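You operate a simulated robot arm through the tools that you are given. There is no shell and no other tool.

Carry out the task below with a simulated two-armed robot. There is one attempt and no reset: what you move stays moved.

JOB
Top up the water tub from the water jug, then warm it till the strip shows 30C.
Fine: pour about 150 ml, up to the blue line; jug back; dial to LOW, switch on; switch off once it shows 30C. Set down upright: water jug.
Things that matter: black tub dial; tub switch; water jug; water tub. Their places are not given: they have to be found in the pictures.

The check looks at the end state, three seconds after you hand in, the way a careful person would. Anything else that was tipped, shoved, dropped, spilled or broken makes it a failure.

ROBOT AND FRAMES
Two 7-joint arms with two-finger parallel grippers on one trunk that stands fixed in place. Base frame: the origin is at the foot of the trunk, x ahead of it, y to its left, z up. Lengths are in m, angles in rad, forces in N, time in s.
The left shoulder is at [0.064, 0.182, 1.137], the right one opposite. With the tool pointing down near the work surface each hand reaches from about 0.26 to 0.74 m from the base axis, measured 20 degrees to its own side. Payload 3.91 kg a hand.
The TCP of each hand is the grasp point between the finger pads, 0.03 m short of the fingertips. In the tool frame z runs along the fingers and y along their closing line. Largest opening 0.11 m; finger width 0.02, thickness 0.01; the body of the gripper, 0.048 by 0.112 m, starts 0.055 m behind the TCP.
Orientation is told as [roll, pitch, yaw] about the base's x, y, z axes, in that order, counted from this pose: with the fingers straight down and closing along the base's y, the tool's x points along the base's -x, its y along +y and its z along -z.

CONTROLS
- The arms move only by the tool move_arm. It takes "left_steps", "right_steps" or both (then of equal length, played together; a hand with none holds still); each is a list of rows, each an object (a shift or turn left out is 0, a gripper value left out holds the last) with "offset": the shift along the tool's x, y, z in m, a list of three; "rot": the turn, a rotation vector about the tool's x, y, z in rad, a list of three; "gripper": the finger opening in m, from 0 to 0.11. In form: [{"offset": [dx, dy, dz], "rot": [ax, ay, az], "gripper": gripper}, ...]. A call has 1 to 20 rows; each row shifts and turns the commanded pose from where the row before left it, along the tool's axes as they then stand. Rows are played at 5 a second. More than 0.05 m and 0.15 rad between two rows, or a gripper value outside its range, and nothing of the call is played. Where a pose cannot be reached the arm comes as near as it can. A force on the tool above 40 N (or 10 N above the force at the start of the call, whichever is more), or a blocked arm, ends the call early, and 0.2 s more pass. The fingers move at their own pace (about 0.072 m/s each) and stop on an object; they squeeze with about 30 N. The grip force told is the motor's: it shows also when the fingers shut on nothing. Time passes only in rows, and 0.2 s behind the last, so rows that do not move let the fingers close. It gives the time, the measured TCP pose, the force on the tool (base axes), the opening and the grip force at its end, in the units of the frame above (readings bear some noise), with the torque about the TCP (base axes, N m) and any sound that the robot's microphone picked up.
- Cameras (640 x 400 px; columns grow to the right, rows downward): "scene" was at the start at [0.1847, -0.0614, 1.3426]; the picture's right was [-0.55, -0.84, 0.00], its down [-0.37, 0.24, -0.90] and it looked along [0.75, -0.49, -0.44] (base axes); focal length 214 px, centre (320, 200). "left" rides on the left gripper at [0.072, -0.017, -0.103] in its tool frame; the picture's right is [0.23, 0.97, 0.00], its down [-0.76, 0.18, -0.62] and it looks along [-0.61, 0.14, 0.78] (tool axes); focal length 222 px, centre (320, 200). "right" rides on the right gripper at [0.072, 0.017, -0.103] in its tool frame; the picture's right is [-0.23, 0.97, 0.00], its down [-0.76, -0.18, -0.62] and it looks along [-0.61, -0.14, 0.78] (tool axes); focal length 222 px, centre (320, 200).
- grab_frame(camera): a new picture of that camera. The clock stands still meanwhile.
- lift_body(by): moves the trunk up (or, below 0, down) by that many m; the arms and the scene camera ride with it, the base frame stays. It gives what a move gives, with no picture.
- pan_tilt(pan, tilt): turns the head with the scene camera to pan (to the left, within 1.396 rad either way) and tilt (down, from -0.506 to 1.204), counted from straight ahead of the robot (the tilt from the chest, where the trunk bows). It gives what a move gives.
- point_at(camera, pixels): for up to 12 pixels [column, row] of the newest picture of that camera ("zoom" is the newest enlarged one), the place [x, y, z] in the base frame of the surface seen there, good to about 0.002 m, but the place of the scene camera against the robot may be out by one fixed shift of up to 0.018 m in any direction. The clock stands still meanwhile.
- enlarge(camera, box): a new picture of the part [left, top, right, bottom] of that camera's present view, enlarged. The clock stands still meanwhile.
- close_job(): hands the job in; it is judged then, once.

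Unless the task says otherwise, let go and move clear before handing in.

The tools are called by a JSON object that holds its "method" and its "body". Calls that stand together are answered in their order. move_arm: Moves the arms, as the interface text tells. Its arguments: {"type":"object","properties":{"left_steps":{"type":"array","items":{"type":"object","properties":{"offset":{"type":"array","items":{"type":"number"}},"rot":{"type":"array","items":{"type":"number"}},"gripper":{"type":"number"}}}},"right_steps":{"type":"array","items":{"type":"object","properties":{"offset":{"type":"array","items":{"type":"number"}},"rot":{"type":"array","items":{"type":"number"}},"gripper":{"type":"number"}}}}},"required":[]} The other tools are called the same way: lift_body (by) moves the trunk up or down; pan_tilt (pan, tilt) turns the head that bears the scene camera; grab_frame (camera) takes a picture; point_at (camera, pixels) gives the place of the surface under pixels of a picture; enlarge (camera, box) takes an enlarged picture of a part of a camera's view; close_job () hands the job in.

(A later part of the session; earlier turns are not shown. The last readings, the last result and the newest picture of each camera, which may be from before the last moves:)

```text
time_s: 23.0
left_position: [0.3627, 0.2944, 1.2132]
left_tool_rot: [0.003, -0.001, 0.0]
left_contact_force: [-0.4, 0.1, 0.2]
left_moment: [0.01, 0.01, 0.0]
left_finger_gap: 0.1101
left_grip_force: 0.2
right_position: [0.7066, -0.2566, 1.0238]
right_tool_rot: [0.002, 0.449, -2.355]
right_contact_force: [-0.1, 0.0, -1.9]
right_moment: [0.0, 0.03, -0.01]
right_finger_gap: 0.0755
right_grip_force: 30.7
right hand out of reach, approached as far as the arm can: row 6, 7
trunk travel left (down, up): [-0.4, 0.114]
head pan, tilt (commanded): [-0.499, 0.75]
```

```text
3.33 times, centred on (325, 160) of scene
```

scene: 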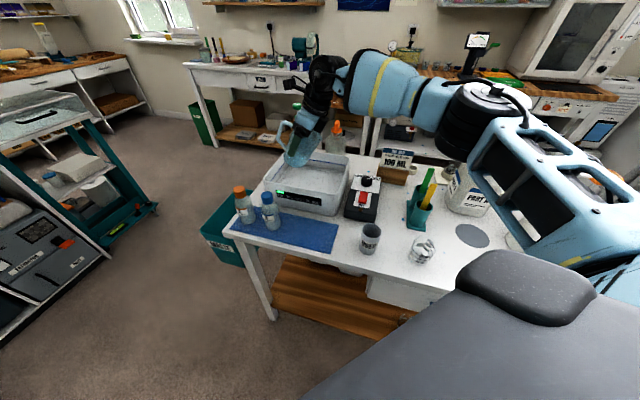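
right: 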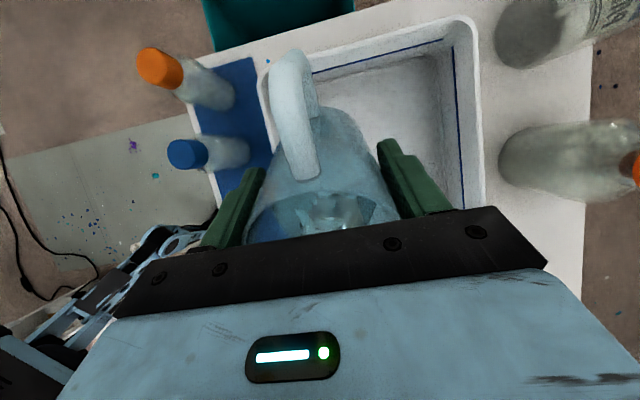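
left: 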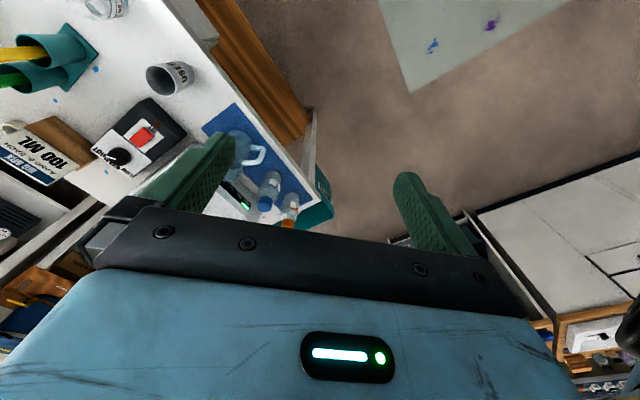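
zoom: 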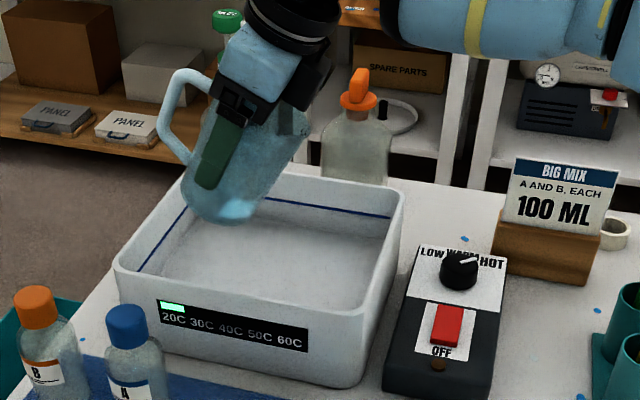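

The jug is over the tub's left half with the spout toward the right, and the blue line on the back wall shows in the scene zoom at (330,205). Before pouring, I'll record the starting water level against the line with a strong zoom.

{"method": "enlarge", "body": {"camera": "scene", "box": [325, 155, 373, 185]}}

{"method": "point_at", "body": {"camera": "zoom", "pixels": [[100, 150], [200, 200], [100, 250], [200, 300], [50, 330], [150, 350], [250, 250], [300, 330], [100, 100], [100, 80], [200, 120], [200, 100]]}}

{"method": "enlarge", "body": {"camera": "scene", "box": [280, 180, 360, 230]}}

```text
13.33 times, centred on (349, 170) of scene
```

zoom: 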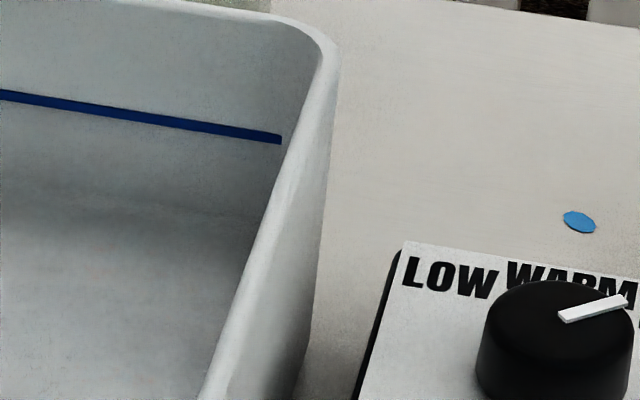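

```text
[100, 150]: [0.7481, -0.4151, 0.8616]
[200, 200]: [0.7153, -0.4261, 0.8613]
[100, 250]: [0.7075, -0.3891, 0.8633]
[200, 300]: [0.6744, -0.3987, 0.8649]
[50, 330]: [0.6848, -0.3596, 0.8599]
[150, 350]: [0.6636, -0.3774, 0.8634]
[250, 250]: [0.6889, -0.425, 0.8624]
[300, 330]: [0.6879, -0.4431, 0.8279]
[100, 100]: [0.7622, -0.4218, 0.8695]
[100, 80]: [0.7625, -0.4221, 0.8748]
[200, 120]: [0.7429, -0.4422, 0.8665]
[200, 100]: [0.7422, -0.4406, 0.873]
```

```text
8.00 times, centred on (320, 205) of scene
```

zoom: 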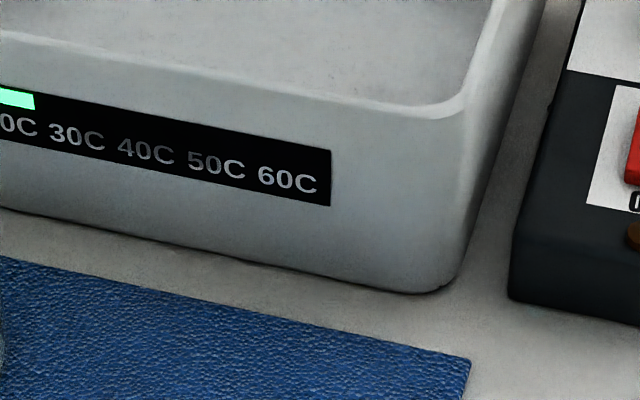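

The water stands at z≈0.8624 and the line at z≈0.866 in the scene frame. That 3.6 mm gap matches about 150 ml. I'll tilt on to about 0.75 rad (still before pouring), shifting the jug left and slightly down.

{"method": "move_arm", "body": {"right_steps": [{"offset": [0.0024, 0, 0.0041], "rot": [0, 0.05, 0]}, {"offset": [0.0024, 0, 0.0041], "rot": [0, 0.05, 0]}, {"offset": [0.0024, 0, 0.0041], "rot": [0, 0.05, 0]}, {"offset": [0.0024, 0, 0.0041], "rot": [0, 0.05, 0]}, {"offset": [0.0024, 0, 0.0041], "rot": [0, 0.05, 0]}, {"offset": [0.0022, 0, 0.0044], "rot": [0, 0.05, 0]}, {}, {}]}}

{"method": "enlarge", "body": {"camera": "scene", "box": [250, 100, 400, 220]}}

{"method": "grab_frame", "body": {"camera": "right"}}

```text
time_s: 24.8
left_position: [0.3615, 0.2945, 1.2151]
left_tool_rot: [0.001, 0.0, 0.001]
left_contact_force: [-1.0, 0.3, -0.3]
left_moment: [0.0, -0.03, -0.01]
left_finger_gap: 0.1101
left_grip_force: 0.1
right_position: [0.7257, -0.2387, 1.0123]
right_tool_rot: [0.001, 0.75, -2.354]
right_contact_force: [-0.2, -0.1, -2.4]
right_moment: [-0.02, 0.04, 0.01]
right_finger_gap: 0.075
right_grip_force: 29.9
trunk travel left (down, up): [-0.4, 0.114]
head pan, tilt (commanded): [-0.499, 0.75]
```

```text
3.33 times, centred on (325, 160) of scene
```

zoom: 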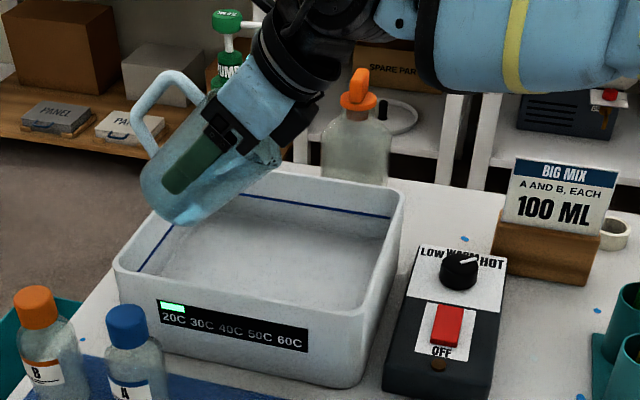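

```text
taken
```

right: 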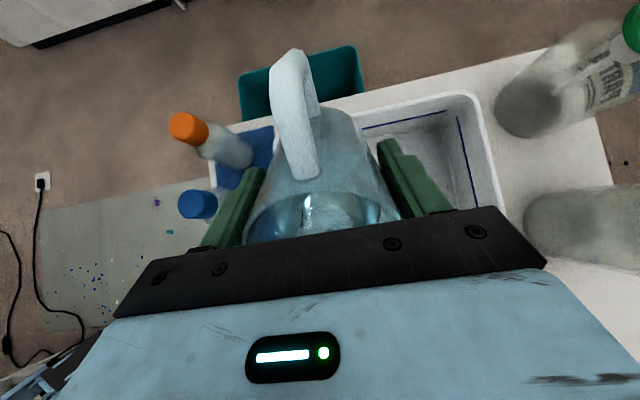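

The jug is at 0.75 rad with its lip over the tub's inside. I'll tilt slowly to about 0.92 rad to start the stream and look.

{"method": "move_arm", "body": {"right_steps": [{"rot": [0, 0.03, 0]}, {"rot": [0, 0.03, 0]}, {"rot": [0, 0.03, 0]}, {"rot": [0, 0.03, 0]}, {"rot": [0, 0.025, 0]}, {"rot": [0, 0.025, 0]}]}}

{"method": "enlarge", "body": {"camera": "scene", "box": [250, 100, 400, 220]}}

{"method": "grab_frame", "body": {"camera": "right"}}

```text
time_s: 26.2
left_position: [0.3615, 0.2946, 1.2137]
left_tool_rot: [0.0, 0.0, 0.0]
left_contact_force: [-0.1, 0.2, 0.3]
left_moment: [0.0, -0.02, 0.01]
left_finger_gap: 0.1101
left_grip_force: 0.0
right_position: [0.7262, -0.2384, 1.0117]
right_tool_rot: [0.0, 0.92, -2.355]
right_contact_force: [0.9, 0.1, -2.9]
right_moment: [-0.01, 0.07, 0.02]
right_finger_gap: 0.0752
right_grip_force: 30.0
trunk travel left (down, up): [-0.4, 0.114]
head pan, tilt (commanded): [-0.499, 0.75]
```

```text
3.33 times, centred on (325, 160) of scene
```

zoom: 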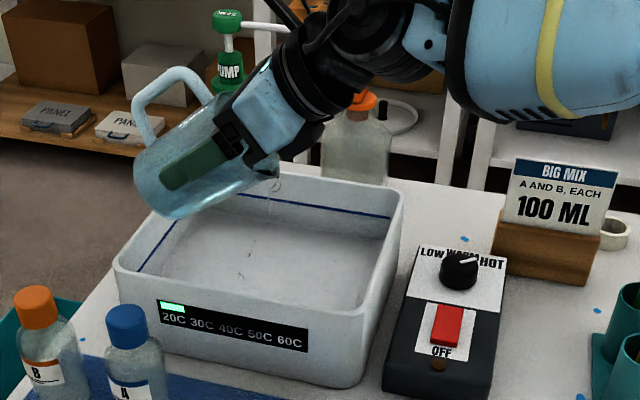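

```text
taken
```

right: 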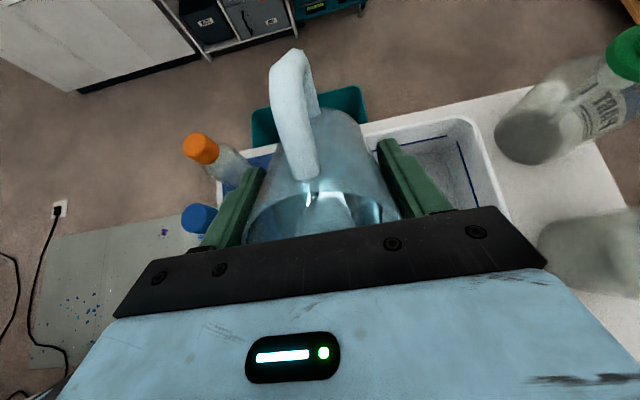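

A thin stream begins at zoom (272,185) and lands inside the tub. I'll look closer at where it falls.

{"method": "enlarge", "body": {"camera": "scene", "box": [290, 140, 360, 195]}}

{"method": "point_at", "body": {"camera": "zoom", "pixels": [[380, 250], [300, 330], [450, 300], [350, 380], [250, 270], [420, 220], [500, 330], [200, 330]]}}

```text
7.27 times, centred on (325, 168) of scene
```

zoom: 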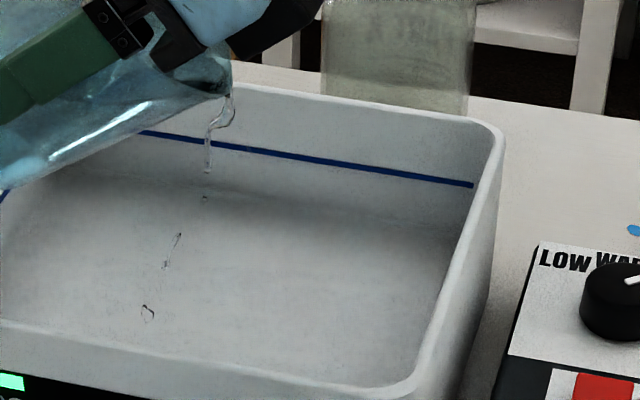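

```text
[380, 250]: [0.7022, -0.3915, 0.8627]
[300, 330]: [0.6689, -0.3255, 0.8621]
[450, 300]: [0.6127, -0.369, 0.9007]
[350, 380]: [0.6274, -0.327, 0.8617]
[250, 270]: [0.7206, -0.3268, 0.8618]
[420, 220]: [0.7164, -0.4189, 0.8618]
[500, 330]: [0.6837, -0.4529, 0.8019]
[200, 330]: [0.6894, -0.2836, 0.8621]
```

The drops land well inside the tub, around (0.70,-0.27). I'll keep tilting to 1.05 rad and hold a moment so the flow settles.

{"method": "move_arm", "body": {"right_steps": [{"rot": [0, 0.03, 0]}, {"rot": [0, 0.03, 0]}, {"rot": [0, 0.02, 0]}, {"rot": [0, 0.02, 0]}, {"rot": [0, 0.02, 0]}, {}]}}

{"method": "enlarge", "body": {"camera": "scene", "box": [290, 140, 360, 195]}}

{"method": "point_at", "body": {"camera": "zoom", "pixels": [[380, 250], [300, 330], [420, 270], [350, 360], [250, 300], [420, 220], [400, 320], [200, 330], [330, 240], [300, 210], [120, 280], [360, 300]]}}

```text
time_s: 27.6
left_position: [0.3611, 0.2952, 1.2133]
left_tool_rot: [-0.002, 0.001, -0.001]
left_contact_force: [0.9, -0.5, -0.1]
left_moment: [0.02, -0.01, 0.03]
left_finger_gap: 0.1099
left_grip_force: 0.0
right_position: [0.7254, -0.2382, 1.0125]
right_tool_rot: [0.001, 1.041, -2.353]
right_contact_force: [-0.8, 0.2, -2.6]
right_moment: [-0.04, -0.01, -0.03]
right_finger_gap: 0.075
right_grip_force: 29.9
trunk travel left (down, up): [-0.4, 0.114]
head pan, tilt (commanded): [-0.499, 0.75]
```

```text
7.27 times, centred on (325, 168) of scene
```

zoom: 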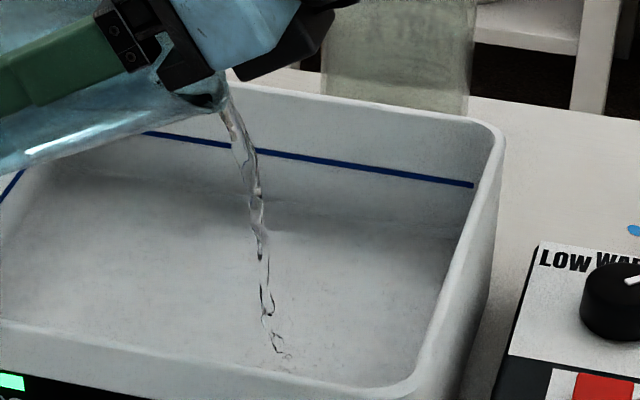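

```text
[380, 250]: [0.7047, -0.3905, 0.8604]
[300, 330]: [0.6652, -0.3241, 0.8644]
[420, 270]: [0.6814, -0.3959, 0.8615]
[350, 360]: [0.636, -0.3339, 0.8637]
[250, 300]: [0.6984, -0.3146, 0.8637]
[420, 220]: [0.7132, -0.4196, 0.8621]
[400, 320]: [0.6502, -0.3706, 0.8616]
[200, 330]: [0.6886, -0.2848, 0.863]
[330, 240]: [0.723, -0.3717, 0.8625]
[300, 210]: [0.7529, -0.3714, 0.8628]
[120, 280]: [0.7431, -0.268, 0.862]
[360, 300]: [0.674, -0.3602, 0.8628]
```

A clean stream lands inside the tub at about (0.66,-0.31). I'll hold for half a second and check again.

{"method": "move_arm", "body": {"right_steps": [{}, {}, {}]}}

{"method": "enlarge", "body": {"camera": "scene", "box": [290, 140, 360, 195]}}

{"method": "point_at", "body": {"camera": "zoom", "pixels": [[380, 250], [300, 320], [420, 270], [350, 360], [200, 300], [420, 220], [400, 320], [150, 330], [330, 240], [320, 210], [120, 280], [360, 300]]}}

{"method": "grab_frame", "body": {"camera": "right"}}

```text
time_s: 28.4
left_position: [0.3602, 0.2948, 1.2132]
left_tool_rot: [0.002, 0.0, 0.001]
left_contact_force: [-0.1, -0.5, -0.1]
left_moment: [0.0, 0.01, 0.0]
left_finger_gap: 0.1098
left_grip_force: 0.0
right_position: [0.7253, -0.2396, 1.0131]
right_tool_rot: [0.001, 1.036, -2.351]
right_contact_force: [-0.3, -0.4, -1.9]
right_moment: [-0.01, 0.04, -0.02]
right_finger_gap: 0.075
right_grip_force: 29.9
trunk travel left (down, up): [-0.4, 0.114]
head pan, tilt (commanded): [-0.499, 0.75]
```

```text
7.27 times, centred on (325, 168) of scene
```

zoom: 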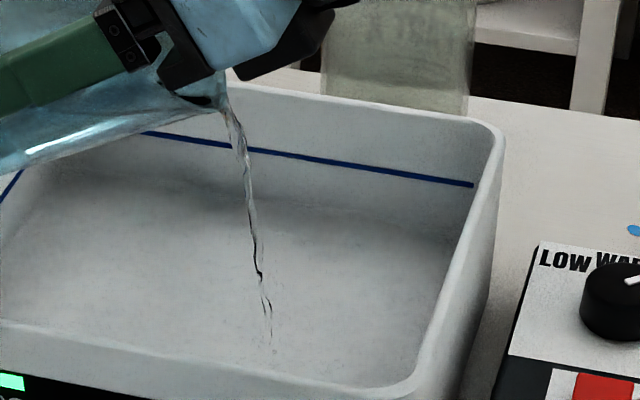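

```text
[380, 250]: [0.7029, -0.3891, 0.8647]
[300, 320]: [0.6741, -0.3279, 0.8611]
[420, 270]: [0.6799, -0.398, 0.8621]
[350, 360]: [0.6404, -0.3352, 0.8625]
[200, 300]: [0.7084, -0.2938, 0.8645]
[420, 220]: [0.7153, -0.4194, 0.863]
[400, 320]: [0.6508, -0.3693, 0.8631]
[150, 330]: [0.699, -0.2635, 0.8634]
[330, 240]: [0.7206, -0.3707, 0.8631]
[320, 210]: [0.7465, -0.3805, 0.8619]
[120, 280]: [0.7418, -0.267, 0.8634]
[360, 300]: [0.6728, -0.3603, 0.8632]
```

```text
taken
```

right: 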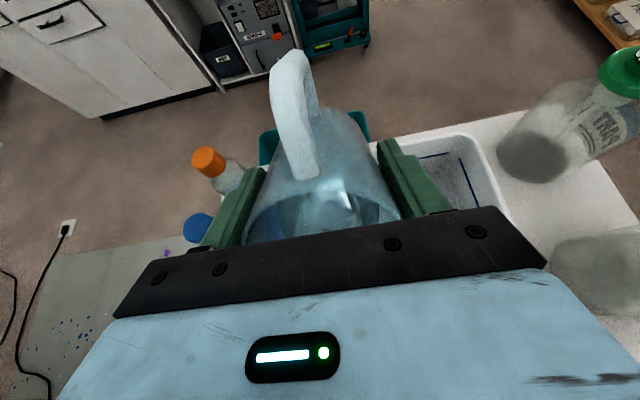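

The stream is thinning at 1.04 rad and the level has risen slightly (mean z≈0.8630). I'll hold until it settles to judge how much has gone.

{"method": "move_arm", "body": {"right_steps": [{}, {}, {}, {}, {}]}}

{"method": "enlarge", "body": {"camera": "scene", "box": [290, 140, 360, 195]}}

{"method": "point_at", "body": {"camera": "zoom", "pixels": [[380, 250], [300, 320], [420, 270], [350, 360], [200, 300], [420, 220], [400, 320], [150, 330], [330, 240], [320, 210], [120, 280], [360, 300]]}}

{"method": "point_at", "body": {"camera": "zoom", "pixels": [[370, 260], [310, 330], [410, 280], [340, 350], [190, 310], [410, 230], [390, 330], [160, 340], [340, 250], [330, 220], [110, 290], [370, 310]]}}

```text
time_s: 29.6
left_position: [0.361, 0.2938, 1.2135]
left_tool_rot: [0.002, 0.001, 0.0]
left_contact_force: [-0.2, -0.3, 0.1]
left_moment: [-0.02, 0.01, -0.01]
left_finger_gap: 0.1101
left_grip_force: 0.0
right_position: [0.7242, -0.2391, 1.0115]
right_tool_rot: [-0.001, 1.037, -2.353]
right_contact_force: [0.0, 0.3, -2.1]
right_moment: [-0.02, 0.06, -0.02]
right_finger_gap: 0.0753
right_grip_force: 30.0
trunk travel left (down, up): [-0.4, 0.114]
head pan, tilt (commanded): [-0.499, 0.75]
```

```text
7.27 times, centred on (325, 168) of scene
```

zoom: 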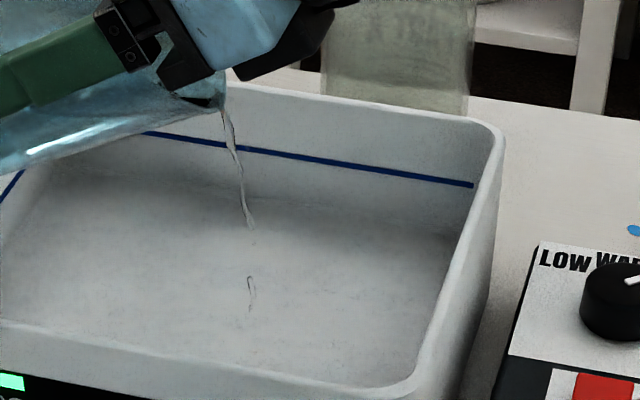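

```text
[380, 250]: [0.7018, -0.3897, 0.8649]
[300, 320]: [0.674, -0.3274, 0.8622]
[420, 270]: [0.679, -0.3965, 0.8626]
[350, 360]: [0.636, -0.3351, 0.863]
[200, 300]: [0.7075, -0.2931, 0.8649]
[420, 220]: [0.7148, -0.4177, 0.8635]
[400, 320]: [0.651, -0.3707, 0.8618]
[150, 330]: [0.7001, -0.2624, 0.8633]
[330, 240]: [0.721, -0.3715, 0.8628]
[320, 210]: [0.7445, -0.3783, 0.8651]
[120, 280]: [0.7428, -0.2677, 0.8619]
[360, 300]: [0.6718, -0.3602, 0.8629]
```

```text
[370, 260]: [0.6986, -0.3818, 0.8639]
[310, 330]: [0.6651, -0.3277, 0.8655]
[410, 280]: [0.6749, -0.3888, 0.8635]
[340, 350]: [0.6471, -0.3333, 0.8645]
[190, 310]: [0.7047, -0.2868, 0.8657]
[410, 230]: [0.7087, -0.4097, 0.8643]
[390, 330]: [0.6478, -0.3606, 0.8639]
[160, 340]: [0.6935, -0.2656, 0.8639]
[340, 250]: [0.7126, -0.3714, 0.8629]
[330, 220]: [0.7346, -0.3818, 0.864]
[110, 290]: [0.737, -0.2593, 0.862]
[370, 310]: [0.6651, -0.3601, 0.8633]
```

The level mean is now z≈0.8636, so roughly 60 ml has gone in and the stream is nearly stopped. I'll tilt on to about 1.10 rad and hold.

{"method": "move_arm", "body": {"right_steps": [{"rot": [0, 0.02, 0]}, {"rot": [0, 0.02, 0]}, {"rot": [0, 0.02, 0]}, {}, {}, {}, {}, {}, {}, {}]}}

{"method": "enlarge", "body": {"camera": "scene", "box": [290, 140, 360, 195]}}

{"method": "point_at", "body": {"camera": "zoom", "pixels": [[380, 250], [300, 320], [420, 270], [350, 360], [200, 300], [420, 220], [400, 320], [150, 330], [330, 240], [320, 210], [120, 280], [360, 300]]}}

{"method": "point_at", "body": {"camera": "zoom", "pixels": [[370, 260], [310, 330], [410, 280], [340, 350], [190, 310], [410, 230], [390, 330], [160, 340], [340, 250], [330, 220], [110, 290], [370, 310]]}}

```text
time_s: 31.8
left_position: [0.3623, 0.2958, 1.2133]
left_tool_rot: [0.0, 0.0, 0.001]
left_contact_force: [0.1, 0.0, 0.2]
left_moment: [0.01, -0.01, -0.01]
left_finger_gap: 0.1097
left_grip_force: 0.0
right_position: [0.7247, -0.2389, 1.0126]
right_tool_rot: [0.0, 1.099, -2.353]
right_contact_force: [0.5, -0.4, -2.1]
right_moment: [-0.05, 0.04, 0.01]
right_finger_gap: 0.0749
right_grip_force: 29.4
trunk travel left (down, up): [-0.4, 0.114]
head pan, tilt (commanded): [-0.499, 0.75]
```

```text
7.27 times, centred on (325, 168) of scene
```

zoom: 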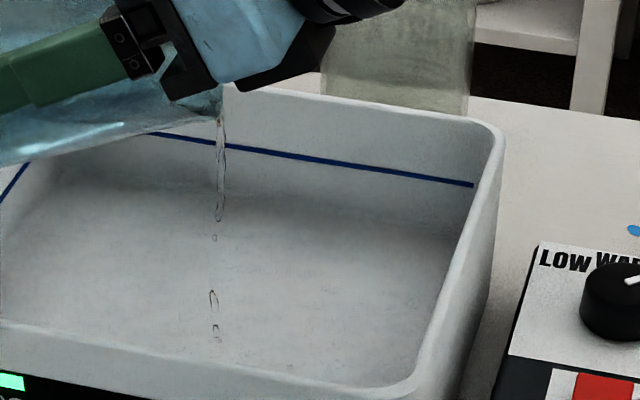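

```text
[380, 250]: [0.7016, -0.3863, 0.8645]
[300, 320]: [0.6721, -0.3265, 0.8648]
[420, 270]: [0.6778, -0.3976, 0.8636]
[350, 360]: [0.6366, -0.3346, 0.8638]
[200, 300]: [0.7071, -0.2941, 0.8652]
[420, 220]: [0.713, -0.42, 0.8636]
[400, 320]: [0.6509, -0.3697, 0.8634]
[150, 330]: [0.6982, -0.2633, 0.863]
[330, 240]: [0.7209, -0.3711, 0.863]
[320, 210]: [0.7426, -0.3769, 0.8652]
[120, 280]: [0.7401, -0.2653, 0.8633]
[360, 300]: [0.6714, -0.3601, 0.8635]
```

```text
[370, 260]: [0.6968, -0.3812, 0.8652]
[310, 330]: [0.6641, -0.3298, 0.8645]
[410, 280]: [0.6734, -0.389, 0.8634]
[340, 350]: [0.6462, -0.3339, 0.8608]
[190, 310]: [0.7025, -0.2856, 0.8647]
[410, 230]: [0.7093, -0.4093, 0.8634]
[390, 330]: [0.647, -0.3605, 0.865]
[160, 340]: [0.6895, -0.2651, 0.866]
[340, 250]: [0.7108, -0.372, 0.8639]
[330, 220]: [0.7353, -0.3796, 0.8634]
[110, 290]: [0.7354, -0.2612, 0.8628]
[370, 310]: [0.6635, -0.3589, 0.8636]
```

The mean is now z≈0.8639, about half of the needed rise. I'll tilt to 1.15 rad and hold again.

{"method": "move_arm", "body": {"right_steps": [{"rot": [0, 0.02, 0]}, {"rot": [0, 0.02, 0]}, {"rot": [0, 0.015, 0]}, {}, {}, {}, {}, {}, {}, {}, {}]}}

{"method": "enlarge", "body": {"camera": "scene", "box": [290, 140, 360, 195]}}

{"method": "point_at", "body": {"camera": "zoom", "pixels": [[380, 250], [300, 320], [420, 270], [350, 360], [200, 300], [420, 220], [400, 320], [150, 330], [330, 240], [320, 210], [120, 280], [360, 300]]}}

{"method": "point_at", "body": {"camera": "zoom", "pixels": [[370, 260], [310, 330], [410, 280], [340, 350], [190, 310], [410, 230], [390, 330], [160, 340], [340, 250], [330, 220], [110, 290], [370, 310]]}}

{"method": "enlarge", "body": {"camera": "scene", "box": [325, 155, 373, 185]}}

```text
time_s: 34.2
left_position: [0.3622, 0.2948, 1.2128]
left_tool_rot: [0.0, 0.0, 0.0]
left_contact_force: [-0.5, 0.9, -0.1]
left_moment: [0.02, 0.03, -0.02]
left_finger_gap: 0.1101
left_grip_force: 0.0
right_position: [0.7253, -0.238, 1.0129]
right_tool_rot: [0.001, 1.156, -2.352]
right_contact_force: [-0.5, 0.6, -3.0]
right_moment: [-0.01, 0.03, 0.04]
right_finger_gap: 0.0749
right_grip_force: 29.9
trunk travel left (down, up): [-0.4, 0.114]
head pan, tilt (commanded): [-0.499, 0.75]
```

```text
7.27 times, centred on (325, 168) of scene
```

zoom: 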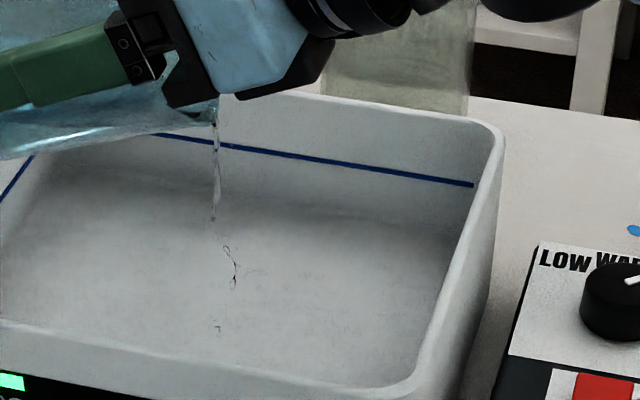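

```text
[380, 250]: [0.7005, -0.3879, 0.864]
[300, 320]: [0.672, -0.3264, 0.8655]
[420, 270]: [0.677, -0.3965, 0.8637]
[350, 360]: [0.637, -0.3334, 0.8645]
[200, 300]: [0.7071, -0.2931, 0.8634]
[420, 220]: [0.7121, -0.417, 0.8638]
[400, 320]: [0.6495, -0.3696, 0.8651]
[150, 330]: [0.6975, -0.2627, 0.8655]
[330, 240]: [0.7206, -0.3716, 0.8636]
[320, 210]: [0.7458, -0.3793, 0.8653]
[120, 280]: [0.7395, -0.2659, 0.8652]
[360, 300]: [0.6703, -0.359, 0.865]
```

```text
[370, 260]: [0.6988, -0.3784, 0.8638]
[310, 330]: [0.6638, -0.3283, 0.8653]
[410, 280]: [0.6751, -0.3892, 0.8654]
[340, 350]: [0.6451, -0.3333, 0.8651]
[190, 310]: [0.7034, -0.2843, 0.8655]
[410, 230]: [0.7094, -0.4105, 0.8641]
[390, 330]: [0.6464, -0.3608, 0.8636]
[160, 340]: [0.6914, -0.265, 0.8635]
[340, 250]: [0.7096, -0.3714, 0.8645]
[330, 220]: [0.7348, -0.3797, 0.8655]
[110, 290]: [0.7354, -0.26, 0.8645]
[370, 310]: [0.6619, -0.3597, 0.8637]
```

```text
13.33 times, centred on (349, 170) of scene
```

zoom: 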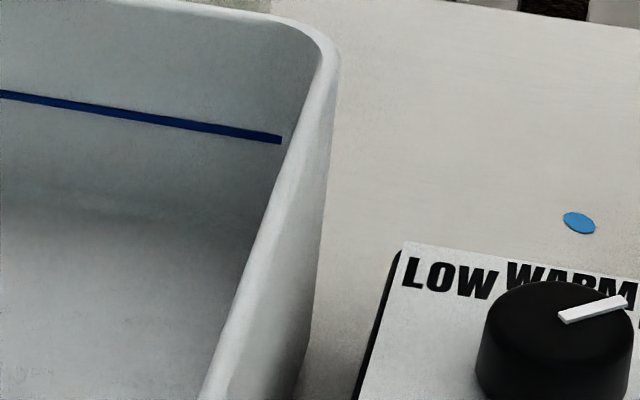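

The mean is z≈0.86455, a rise of 2.35 mm or about 95 ml. I'll tilt another 0.06 rad and hold.

{"method": "move_arm", "body": {"right_steps": [{"rot": [0, 0.02, 0]}, {"rot": [0, 0.02, 0]}, {"rot": [0, 0.02, 0]}, {}, {}, {}, {}, {}, {}, {}, {}, {}]}}

{"method": "enlarge", "body": {"camera": "scene", "box": [290, 140, 360, 195]}}

{"method": "point_at", "body": {"camera": "zoom", "pixels": [[380, 250], [300, 320], [420, 270], [350, 360], [200, 300], [420, 220], [400, 320], [150, 330], [330, 240], [320, 210], [120, 280], [360, 300]]}}

{"method": "point_at", "body": {"camera": "zoom", "pixels": [[370, 260], [310, 330], [410, 280], [340, 350], [190, 310], [410, 230], [390, 330], [160, 340], [340, 250], [330, 220], [110, 290], [370, 310]]}}

{"method": "enlarge", "body": {"camera": "scene", "box": [325, 155, 373, 185]}}

```text
time_s: 36.8
left_position: [0.3607, 0.2949, 1.2138]
left_tool_rot: [0.0, 0.0, 0.0]
left_contact_force: [0.5, -0.7, 0.6]
left_moment: [-0.03, 0.01, -0.01]
left_finger_gap: 0.1097
left_grip_force: 0.1
right_position: [0.7249, -0.2377, 1.0115]
right_tool_rot: [0.0, 1.214, -2.354]
right_contact_force: [-0.1, -0.1, -0.9]
right_moment: [-0.04, 0.04, 0.01]
right_finger_gap: 0.075
right_grip_force: 30.1
trunk travel left (down, up): [-0.4, 0.114]
head pan, tilt (commanded): [-0.499, 0.75]
```

```text
7.27 times, centred on (325, 168) of scene
```

zoom: 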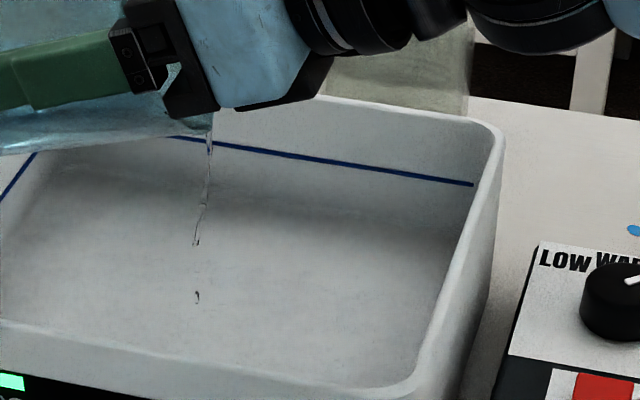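

```text
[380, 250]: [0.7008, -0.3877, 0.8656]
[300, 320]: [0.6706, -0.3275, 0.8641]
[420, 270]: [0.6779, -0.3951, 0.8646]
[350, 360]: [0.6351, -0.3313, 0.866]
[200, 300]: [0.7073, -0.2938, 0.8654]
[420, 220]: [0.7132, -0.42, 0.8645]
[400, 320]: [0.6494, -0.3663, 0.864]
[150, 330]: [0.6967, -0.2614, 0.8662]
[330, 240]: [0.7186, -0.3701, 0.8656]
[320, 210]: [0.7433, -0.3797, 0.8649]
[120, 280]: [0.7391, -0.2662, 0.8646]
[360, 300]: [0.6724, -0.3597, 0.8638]
```

```text
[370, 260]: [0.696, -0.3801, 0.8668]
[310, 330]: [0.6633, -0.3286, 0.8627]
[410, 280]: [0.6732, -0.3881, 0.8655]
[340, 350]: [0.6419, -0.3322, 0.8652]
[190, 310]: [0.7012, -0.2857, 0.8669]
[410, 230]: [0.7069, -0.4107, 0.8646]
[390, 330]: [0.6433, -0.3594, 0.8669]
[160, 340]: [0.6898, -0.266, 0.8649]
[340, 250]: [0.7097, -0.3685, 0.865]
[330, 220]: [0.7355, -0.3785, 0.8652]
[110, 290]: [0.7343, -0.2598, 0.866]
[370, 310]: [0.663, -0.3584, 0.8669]
```

```text
13.33 times, centred on (349, 170) of scene
```

zoom: 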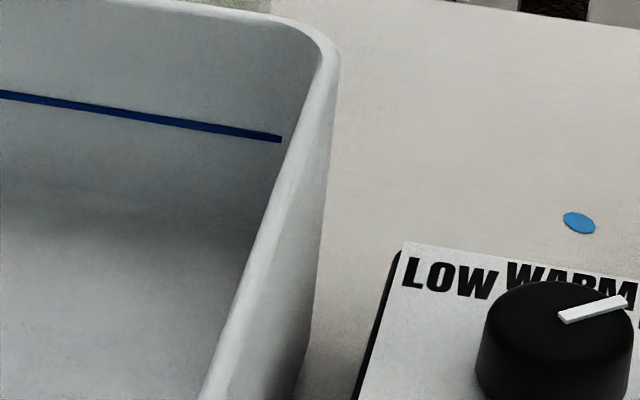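

The mean is z≈0.8652, a rise of 3.0 mm or about 125 ml, and the blue line now looks thinner from below. I'll add a small 0.03 rad and hold.

{"method": "move_arm", "body": {"right_steps": [{"rot": [0, 0.015, 0]}, {"rot": [0, 0.015, 0]}, {}, {}, {}, {}, {}, {}, {}, {}]}}

{"method": "enlarge", "body": {"camera": "scene", "box": [290, 140, 360, 195]}}

{"method": "point_at", "body": {"camera": "zoom", "pixels": [[380, 250], [300, 320], [420, 270], [350, 360], [200, 300], [420, 220], [400, 320], [150, 330], [330, 240], [320, 210], [120, 280], [360, 300]]}}

{"method": "point_at", "body": {"camera": "zoom", "pixels": [[370, 260], [310, 330], [410, 280], [340, 350], [190, 310], [410, 230], [390, 330], [160, 340], [340, 250], [330, 220], [110, 290], [370, 310]]}}

{"method": "enlarge", "body": {"camera": "scene", "box": [325, 155, 373, 185]}}

```text
time_s: 39.0
left_position: [0.3612, 0.2957, 1.2137]
left_tool_rot: [-0.002, 0.0, 0.002]
left_contact_force: [-0.1, -0.3, 0.2]
left_moment: [0.02, -0.01, 0.0]
left_finger_gap: 0.1098
left_grip_force: 0.1
right_position: [0.725, -0.2376, 1.0129]
right_tool_rot: [-0.001, 1.244, -2.352]
right_contact_force: [0.1, 0.2, -1.3]
right_moment: [-0.04, 0.0, 0.02]
right_finger_gap: 0.0747
right_grip_force: 30.0
trunk travel left (down, up): [-0.4, 0.114]
head pan, tilt (commanded): [-0.499, 0.75]
```

```text
7.27 times, centred on (325, 168) of scene
```

zoom: 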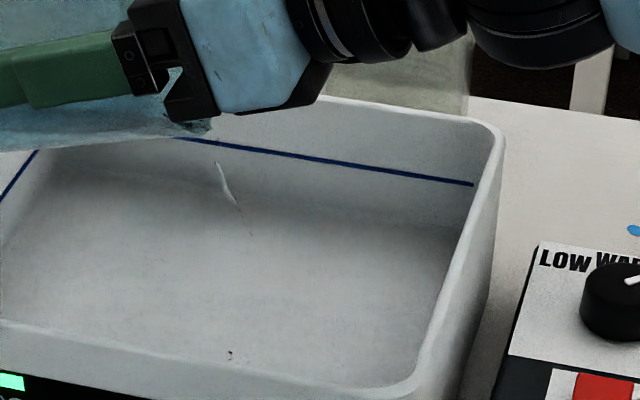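

```text
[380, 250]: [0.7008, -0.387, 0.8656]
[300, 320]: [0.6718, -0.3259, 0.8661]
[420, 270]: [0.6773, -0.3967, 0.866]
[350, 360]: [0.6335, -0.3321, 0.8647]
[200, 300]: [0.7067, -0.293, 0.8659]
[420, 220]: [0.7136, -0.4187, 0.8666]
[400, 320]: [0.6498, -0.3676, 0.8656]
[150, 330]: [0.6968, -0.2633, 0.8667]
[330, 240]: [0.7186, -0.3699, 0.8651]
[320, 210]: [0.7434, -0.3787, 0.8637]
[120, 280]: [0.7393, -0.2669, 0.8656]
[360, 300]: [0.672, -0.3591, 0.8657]
```

```text
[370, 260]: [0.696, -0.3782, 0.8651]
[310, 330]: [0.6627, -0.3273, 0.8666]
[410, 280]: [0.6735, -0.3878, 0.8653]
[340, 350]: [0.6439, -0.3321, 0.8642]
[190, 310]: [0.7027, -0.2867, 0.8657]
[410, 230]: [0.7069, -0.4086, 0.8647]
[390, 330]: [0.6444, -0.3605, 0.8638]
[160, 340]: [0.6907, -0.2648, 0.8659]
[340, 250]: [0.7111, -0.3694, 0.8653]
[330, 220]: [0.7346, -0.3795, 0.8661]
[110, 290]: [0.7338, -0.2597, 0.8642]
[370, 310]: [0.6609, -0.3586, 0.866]
```

```text
13.33 times, centred on (349, 170) of scene
```

zoom: 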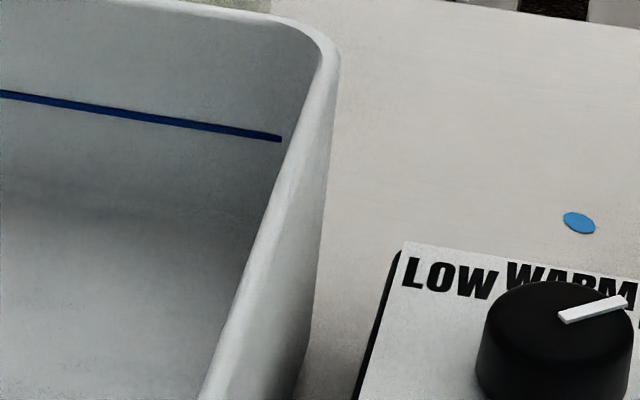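

The mean is z≈0.8654, about 135 ml, with only drops falling and the line about half covered. I'll take a few force readings while the last trickle drains.

{"method": "move_arm", "body": {"right_steps": [{"rot": [0, 0.01, 0]}]}}

{"method": "move_arm", "body": {"right_steps": [{}]}}

{"method": "move_arm", "body": {"right_steps": [{}]}}

{"method": "move_arm", "body": {"right_steps": [{}]}}

{"method": "move_arm", "body": {"right_steps": [{}]}}

{"method": "move_arm", "body": {"right_steps": [{}]}}

{"method": "enlarge", "body": {"camera": "scene", "box": [290, 140, 360, 195]}}

{"method": "point_at", "body": {"camera": "zoom", "pixels": [[380, 250], [300, 320], [420, 270], [350, 360], [200, 300], [420, 220], [400, 320], [150, 330], [330, 240], [320, 210], [120, 280], [360, 300]]}}

{"method": "point_at", "body": {"camera": "zoom", "pixels": [[370, 260], [310, 330], [410, 280], [340, 350], [190, 310], [410, 230], [390, 330], [160, 340], [340, 250], [330, 220], [110, 290], [370, 310]]}}

{"method": "enlarge", "body": {"camera": "scene", "box": [325, 155, 373, 185]}}

```text
time_s: 39.4
left_position: [0.3613, 0.2949, 1.2129]
left_tool_rot: [0.001, -0.001, -0.001]
left_contact_force: [0.4, -0.1, -0.2]
left_moment: [-0.04, -0.02, -0.02]
left_finger_gap: 0.1097
left_grip_force: 0.0
right_position: [0.724, -0.2384, 1.0126]
right_tool_rot: [0.002, 1.256, -2.353]
right_contact_force: [-0.3, 0.6, -1.3]
right_moment: [0.0, 0.01, 0.01]
right_finger_gap: 0.0745
right_grip_force: 29.8
trunk travel left (down, up): [-0.4, 0.114]
head pan, tilt (commanded): [-0.499, 0.75]
```

```text
time_s: 39.8
left_position: [0.3605, 0.2946, 1.2134]
left_tool_rot: [-0.001, 0.0, -0.001]
left_contact_force: [0.0, -0.6, -0.4]
left_moment: [0.01, 0.02, -0.02]
left_finger_gap: 0.1101
left_grip_force: 0.1
right_position: [0.725, -0.2378, 1.0126]
right_tool_rot: [0.002, 1.255, -2.354]
right_contact_force: [0.4, 0.2, -1.5]
right_moment: [-0.01, 0.03, 0.0]
right_finger_gap: 0.0748
right_grip_force: 29.8
trunk travel left (down, up): [-0.4, 0.114]
head pan, tilt (commanded): [-0.499, 0.75]
```

```text
time_s: 40.2
left_position: [0.3611, 0.2955, 1.2139]
left_tool_rot: [0.001, -0.001, 0.0]
left_contact_force: [0.0, 0.1, -0.2]
left_moment: [0.03, -0.01, 0.05]
left_finger_gap: 0.1099
left_grip_force: 0.0
right_position: [0.7248, -0.2384, 1.0126]
right_tool_rot: [0.0, 1.253, -2.352]
right_contact_force: [-0.2, 0.5, -1.9]
right_moment: [-0.05, -0.01, 0.0]
right_finger_gap: 0.0746
right_grip_force: 30.0
trunk travel left (down, up): [-0.4, 0.114]
head pan, tilt (commanded): [-0.499, 0.75]
```

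```text
time_s: 40.6
left_position: [0.3612, 0.2951, 1.2137]
left_tool_rot: [0.0, 0.0, -0.002]
left_contact_force: [0.3, 0.1, 0.8]
left_moment: [0.0, 0.01, 0.0]
left_finger_gap: 0.1102
left_grip_force: 0.0
right_position: [0.7247, -0.2379, 1.0119]
right_tool_rot: [-0.001, 1.255, -2.354]
right_contact_force: [0.4, -0.3, -0.6]
right_moment: [-0.02, 0.05, 0.0]
right_finger_gap: 0.0748
right_grip_force: 30.0
trunk travel left (down, up): [-0.4, 0.114]
head pan, tilt (commanded): [-0.499, 0.75]
```

```text
time_s: 41.0
left_position: [0.3605, 0.2949, 1.213]
left_tool_rot: [0.0, 0.001, 0.0]
left_contact_force: [-0.2, -0.6, -0.2]
left_moment: [-0.02, -0.02, 0.0]
left_finger_gap: 0.1098
left_grip_force: 0.0
right_position: [0.7248, -0.2391, 1.0123]
right_tool_rot: [-0.001, 1.255, -2.352]
right_contact_force: [0.5, 0.2, -0.6]
right_moment: [0.0, 0.02, 0.02]
right_finger_gap: 0.075
right_grip_force: 29.5
trunk travel left (down, up): [-0.4, 0.114]
head pan, tilt (commanded): [-0.499, 0.75]
```

```text
time_s: 41.4
left_position: [0.361, 0.2955, 1.214]
left_tool_rot: [0.001, 0.001, 0.001]
left_contact_force: [-0.2, 0.4, -0.6]
left_moment: [0.03, -0.02, 0.0]
left_finger_gap: 0.1102
left_grip_force: 0.1
right_position: [0.7261, -0.2388, 1.0118]
right_tool_rot: [-0.001, 1.255, -2.353]
right_contact_force: [0.0, 0.3, -1.5]
right_moment: [0.02, 0.05, 0.0]
right_finger_gap: 0.0746
right_grip_force: 29.5
trunk travel left (down, up): [-0.4, 0.114]
head pan, tilt (commanded): [-0.499, 0.75]
```

```text
7.27 times, centred on (325, 168) of scene
```

zoom: 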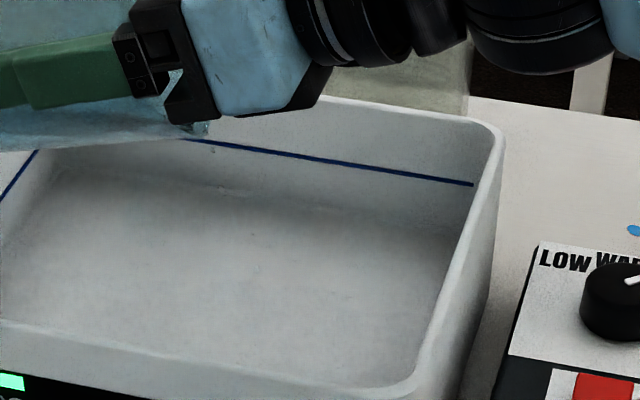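

```text
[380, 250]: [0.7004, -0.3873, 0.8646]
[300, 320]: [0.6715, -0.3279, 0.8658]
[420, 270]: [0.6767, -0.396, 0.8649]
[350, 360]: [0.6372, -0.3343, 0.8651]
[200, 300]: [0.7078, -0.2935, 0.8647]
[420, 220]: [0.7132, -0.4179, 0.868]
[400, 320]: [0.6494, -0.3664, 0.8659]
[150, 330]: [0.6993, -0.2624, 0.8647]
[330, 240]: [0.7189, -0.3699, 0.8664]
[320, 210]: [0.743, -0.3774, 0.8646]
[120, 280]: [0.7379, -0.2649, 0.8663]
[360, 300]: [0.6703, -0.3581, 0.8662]
```

```text
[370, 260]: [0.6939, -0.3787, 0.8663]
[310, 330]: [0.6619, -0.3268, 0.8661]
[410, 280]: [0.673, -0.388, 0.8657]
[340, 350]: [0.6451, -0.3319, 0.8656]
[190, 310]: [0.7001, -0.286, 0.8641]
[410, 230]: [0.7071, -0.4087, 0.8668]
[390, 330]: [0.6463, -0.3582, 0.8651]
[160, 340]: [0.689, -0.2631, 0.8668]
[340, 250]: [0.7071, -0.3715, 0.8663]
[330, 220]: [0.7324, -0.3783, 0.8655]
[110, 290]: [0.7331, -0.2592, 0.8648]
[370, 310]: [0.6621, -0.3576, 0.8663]
```

```text
13.33 times, centred on (349, 170) of scene
```

zoom: 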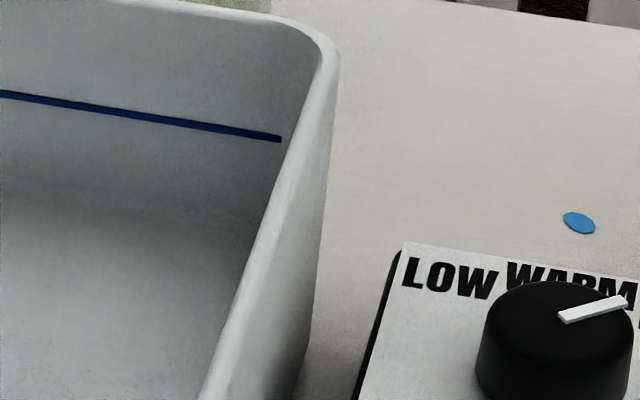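

The flow has stopped. The mean is z≈0.8657, a 3.5 mm rise or about 145 ml, and the visible line is roughly half its first thickness. I'll check the line's own height and the jug's remaining water before deciding.

{"method": "enlarge", "body": {"camera": "scene", "box": [328, 158, 350, 172]}}

{"method": "point_at", "body": {"camera": "zoom", "pixels": [[50, 130], [100, 140], [150, 150], [200, 160], [250, 170], [300, 180], [350, 190], [400, 200], [450, 210], [500, 220], [300, 300], [300, 100]]}}

{"method": "grab_frame", "body": {"camera": "right"}}

{"method": "enlarge", "body": {"camera": "scene", "box": [255, 120, 335, 190]}}

```text
16.00 times, centred on (339, 165) of scene
```

zoom: 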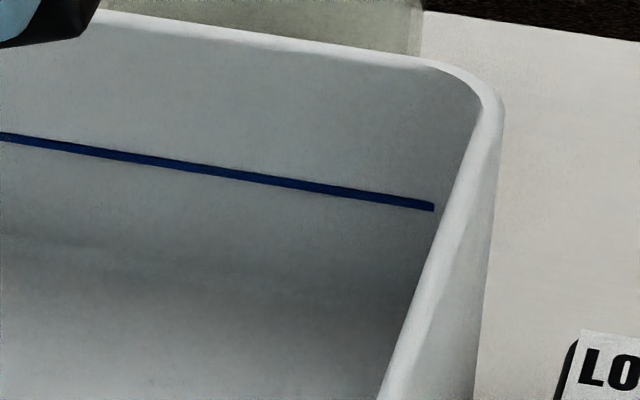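

```text
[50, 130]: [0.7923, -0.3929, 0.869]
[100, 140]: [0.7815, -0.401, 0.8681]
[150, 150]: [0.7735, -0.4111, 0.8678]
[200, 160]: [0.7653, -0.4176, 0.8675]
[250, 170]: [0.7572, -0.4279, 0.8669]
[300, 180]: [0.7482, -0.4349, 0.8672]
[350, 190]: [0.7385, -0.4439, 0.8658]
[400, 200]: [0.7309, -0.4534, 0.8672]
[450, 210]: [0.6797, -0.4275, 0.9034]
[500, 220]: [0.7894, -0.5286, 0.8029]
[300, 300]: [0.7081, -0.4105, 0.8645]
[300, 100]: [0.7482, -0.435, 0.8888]
```

```text
taken
```

right: 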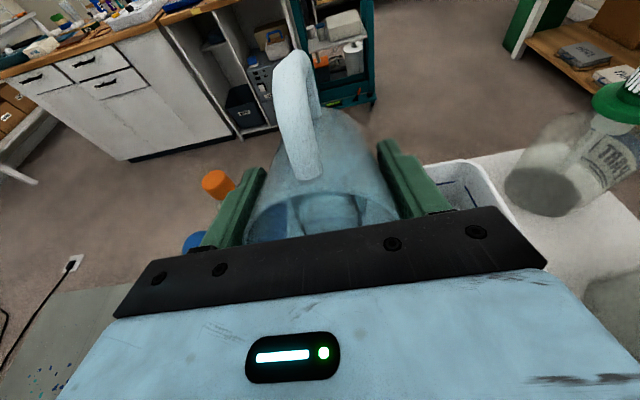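

```text
5.71 times, centred on (295, 155) of scene
```

zoom: 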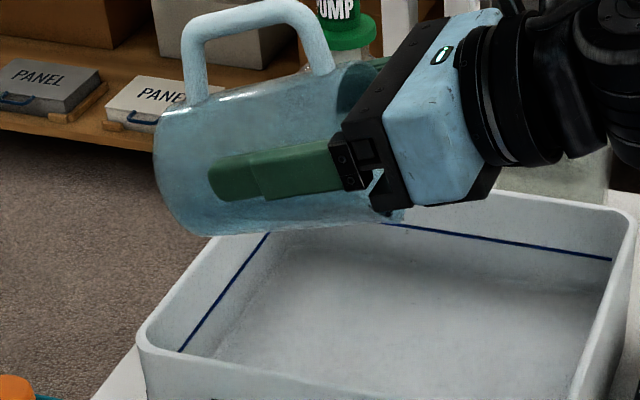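

The line spans roughly z=0.8637–0.8677 and the level is at 0.8657, right at its middle, so I'll stop pouring here. I'll tilt the jug back quickly over the tub, retracing the path.

{"method": "move_arm", "body": {"right_steps": [{"rot": [0, -0.08, 0]}, {"rot": [0, -0.1, 0]}, {"rot": [0, -0.1, 0]}, {"rot": [0, -0.1, 0]}, {"rot": [0, -0.1, 0]}, {"rot": [0, -0.02, 0]}, {}, {}, {"offset": [-0.0022, 0, -0.0044], "rot": [0, -0.05, 0]}, {"offset": [-0.0024, 0, -0.0041], "rot": [0, -0.05, 0]}, {"offset": [-0.0024, 0, -0.0041], "rot": [0, -0.05, 0]}, {"offset": [-0.0024, 0, -0.0041], "rot": [0, -0.05, 0]}, {"offset": [-0.0024, 0, -0.0041], "rot": [0, -0.05, 0]}, {"offset": [-0.0024, 0, -0.0041], "rot": [0, -0.05, 0]}, {}, {}]}}

{"method": "grab_frame", "body": {"camera": "right"}}

{"method": "enlarge", "body": {"camera": "scene", "box": [230, 110, 390, 230]}}

```text
time_s: 44.8
left_position: [0.3608, 0.2949, 1.2135]
left_tool_rot: [0.001, -0.001, -0.001]
left_contact_force: [0.3, -0.8, 0.6]
left_moment: [-0.03, -0.02, 0.04]
left_finger_gap: 0.1102
left_grip_force: 0.0
right_position: [0.7061, -0.2563, 1.0244]
right_tool_rot: [0.0, 0.455, -2.354]
right_contact_force: [-0.4, 0.2, -1.6]
right_moment: [0.0, 0.01, -0.01]
right_finger_gap: 0.0747
right_grip_force: 30.0
trunk travel left (down, up): [-0.4, 0.114]
head pan, tilt (commanded): [-0.499, 0.75]
```

```text
taken
```

right: 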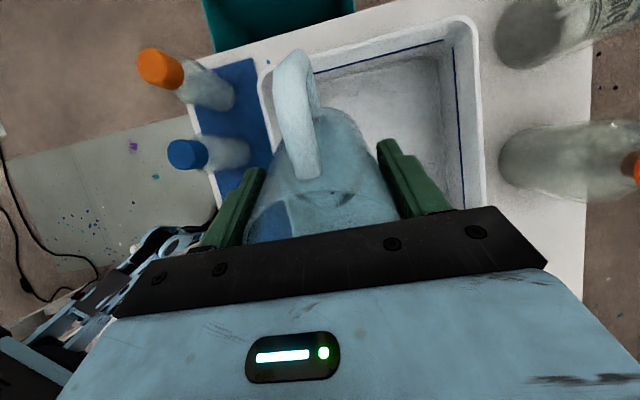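

```text
3.33 times, centred on (310, 170) of scene
```

zoom: 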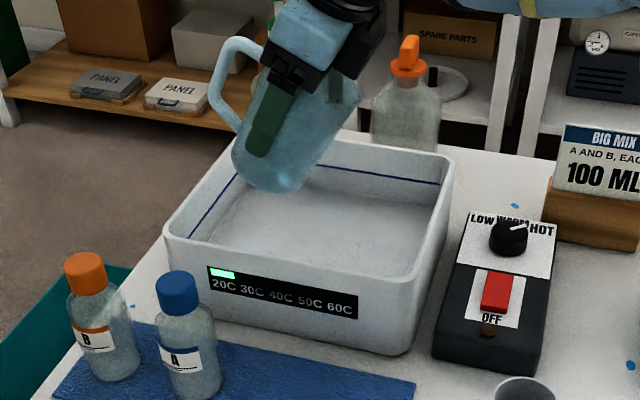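

The jug holds a little water at its bottom and the tub looks undisturbed. I'll check the settled level once more before carrying the jug back, in case a bit more is needed.

{"method": "enlarge", "body": {"camera": "scene", "box": [290, 140, 360, 195]}}

{"method": "point_at", "body": {"camera": "zoom", "pixels": [[380, 250], [300, 320], [420, 270], [350, 360], [200, 300], [420, 220], [400, 320], [150, 330], [330, 240], [320, 210], [120, 280], [360, 300]]}}

{"method": "point_at", "body": {"camera": "zoom", "pixels": [[370, 260], [310, 330], [410, 280], [340, 350], [190, 310], [410, 230], [390, 330], [160, 340], [340, 250], [330, 220], [110, 290], [370, 310]]}}

{"method": "point_at", "body": {"camera": "zoom", "pixels": [[360, 270], [320, 340], [400, 290], [330, 340], [180, 320], [400, 240], [380, 340], [170, 350], [350, 260], [340, 230], [100, 300], [380, 320]]}}

```text
7.27 times, centred on (325, 168) of scene
```

zoom: 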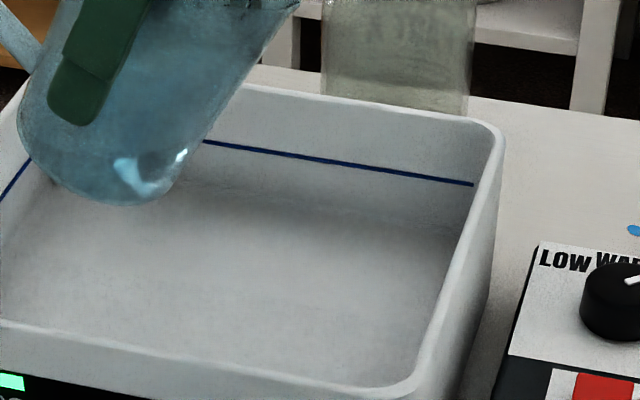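

```text
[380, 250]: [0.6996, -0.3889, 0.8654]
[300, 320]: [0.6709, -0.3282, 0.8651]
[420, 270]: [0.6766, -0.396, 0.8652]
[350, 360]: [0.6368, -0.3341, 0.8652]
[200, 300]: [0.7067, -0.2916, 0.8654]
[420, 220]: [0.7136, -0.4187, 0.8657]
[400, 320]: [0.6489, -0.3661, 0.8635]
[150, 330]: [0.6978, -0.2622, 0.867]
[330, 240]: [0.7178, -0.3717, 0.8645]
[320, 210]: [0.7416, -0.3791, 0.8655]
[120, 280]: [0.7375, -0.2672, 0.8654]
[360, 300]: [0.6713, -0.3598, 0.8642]
```

```text
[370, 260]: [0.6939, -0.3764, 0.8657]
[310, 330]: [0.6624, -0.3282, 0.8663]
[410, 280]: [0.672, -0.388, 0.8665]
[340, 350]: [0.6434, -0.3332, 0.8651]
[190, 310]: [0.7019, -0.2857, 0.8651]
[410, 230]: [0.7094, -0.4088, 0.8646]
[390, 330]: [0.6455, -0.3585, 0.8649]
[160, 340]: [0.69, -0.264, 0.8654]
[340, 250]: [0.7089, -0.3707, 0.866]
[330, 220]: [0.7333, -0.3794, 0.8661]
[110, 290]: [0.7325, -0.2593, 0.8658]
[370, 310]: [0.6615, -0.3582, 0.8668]
```

```text
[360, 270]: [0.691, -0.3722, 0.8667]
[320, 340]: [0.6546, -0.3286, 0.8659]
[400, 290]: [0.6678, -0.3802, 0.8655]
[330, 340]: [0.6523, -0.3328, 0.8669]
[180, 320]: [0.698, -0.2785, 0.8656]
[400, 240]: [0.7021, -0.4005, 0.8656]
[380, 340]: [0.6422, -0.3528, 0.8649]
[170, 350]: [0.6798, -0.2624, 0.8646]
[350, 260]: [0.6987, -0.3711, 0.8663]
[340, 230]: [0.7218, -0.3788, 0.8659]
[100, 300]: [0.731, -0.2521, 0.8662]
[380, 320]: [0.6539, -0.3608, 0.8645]
```

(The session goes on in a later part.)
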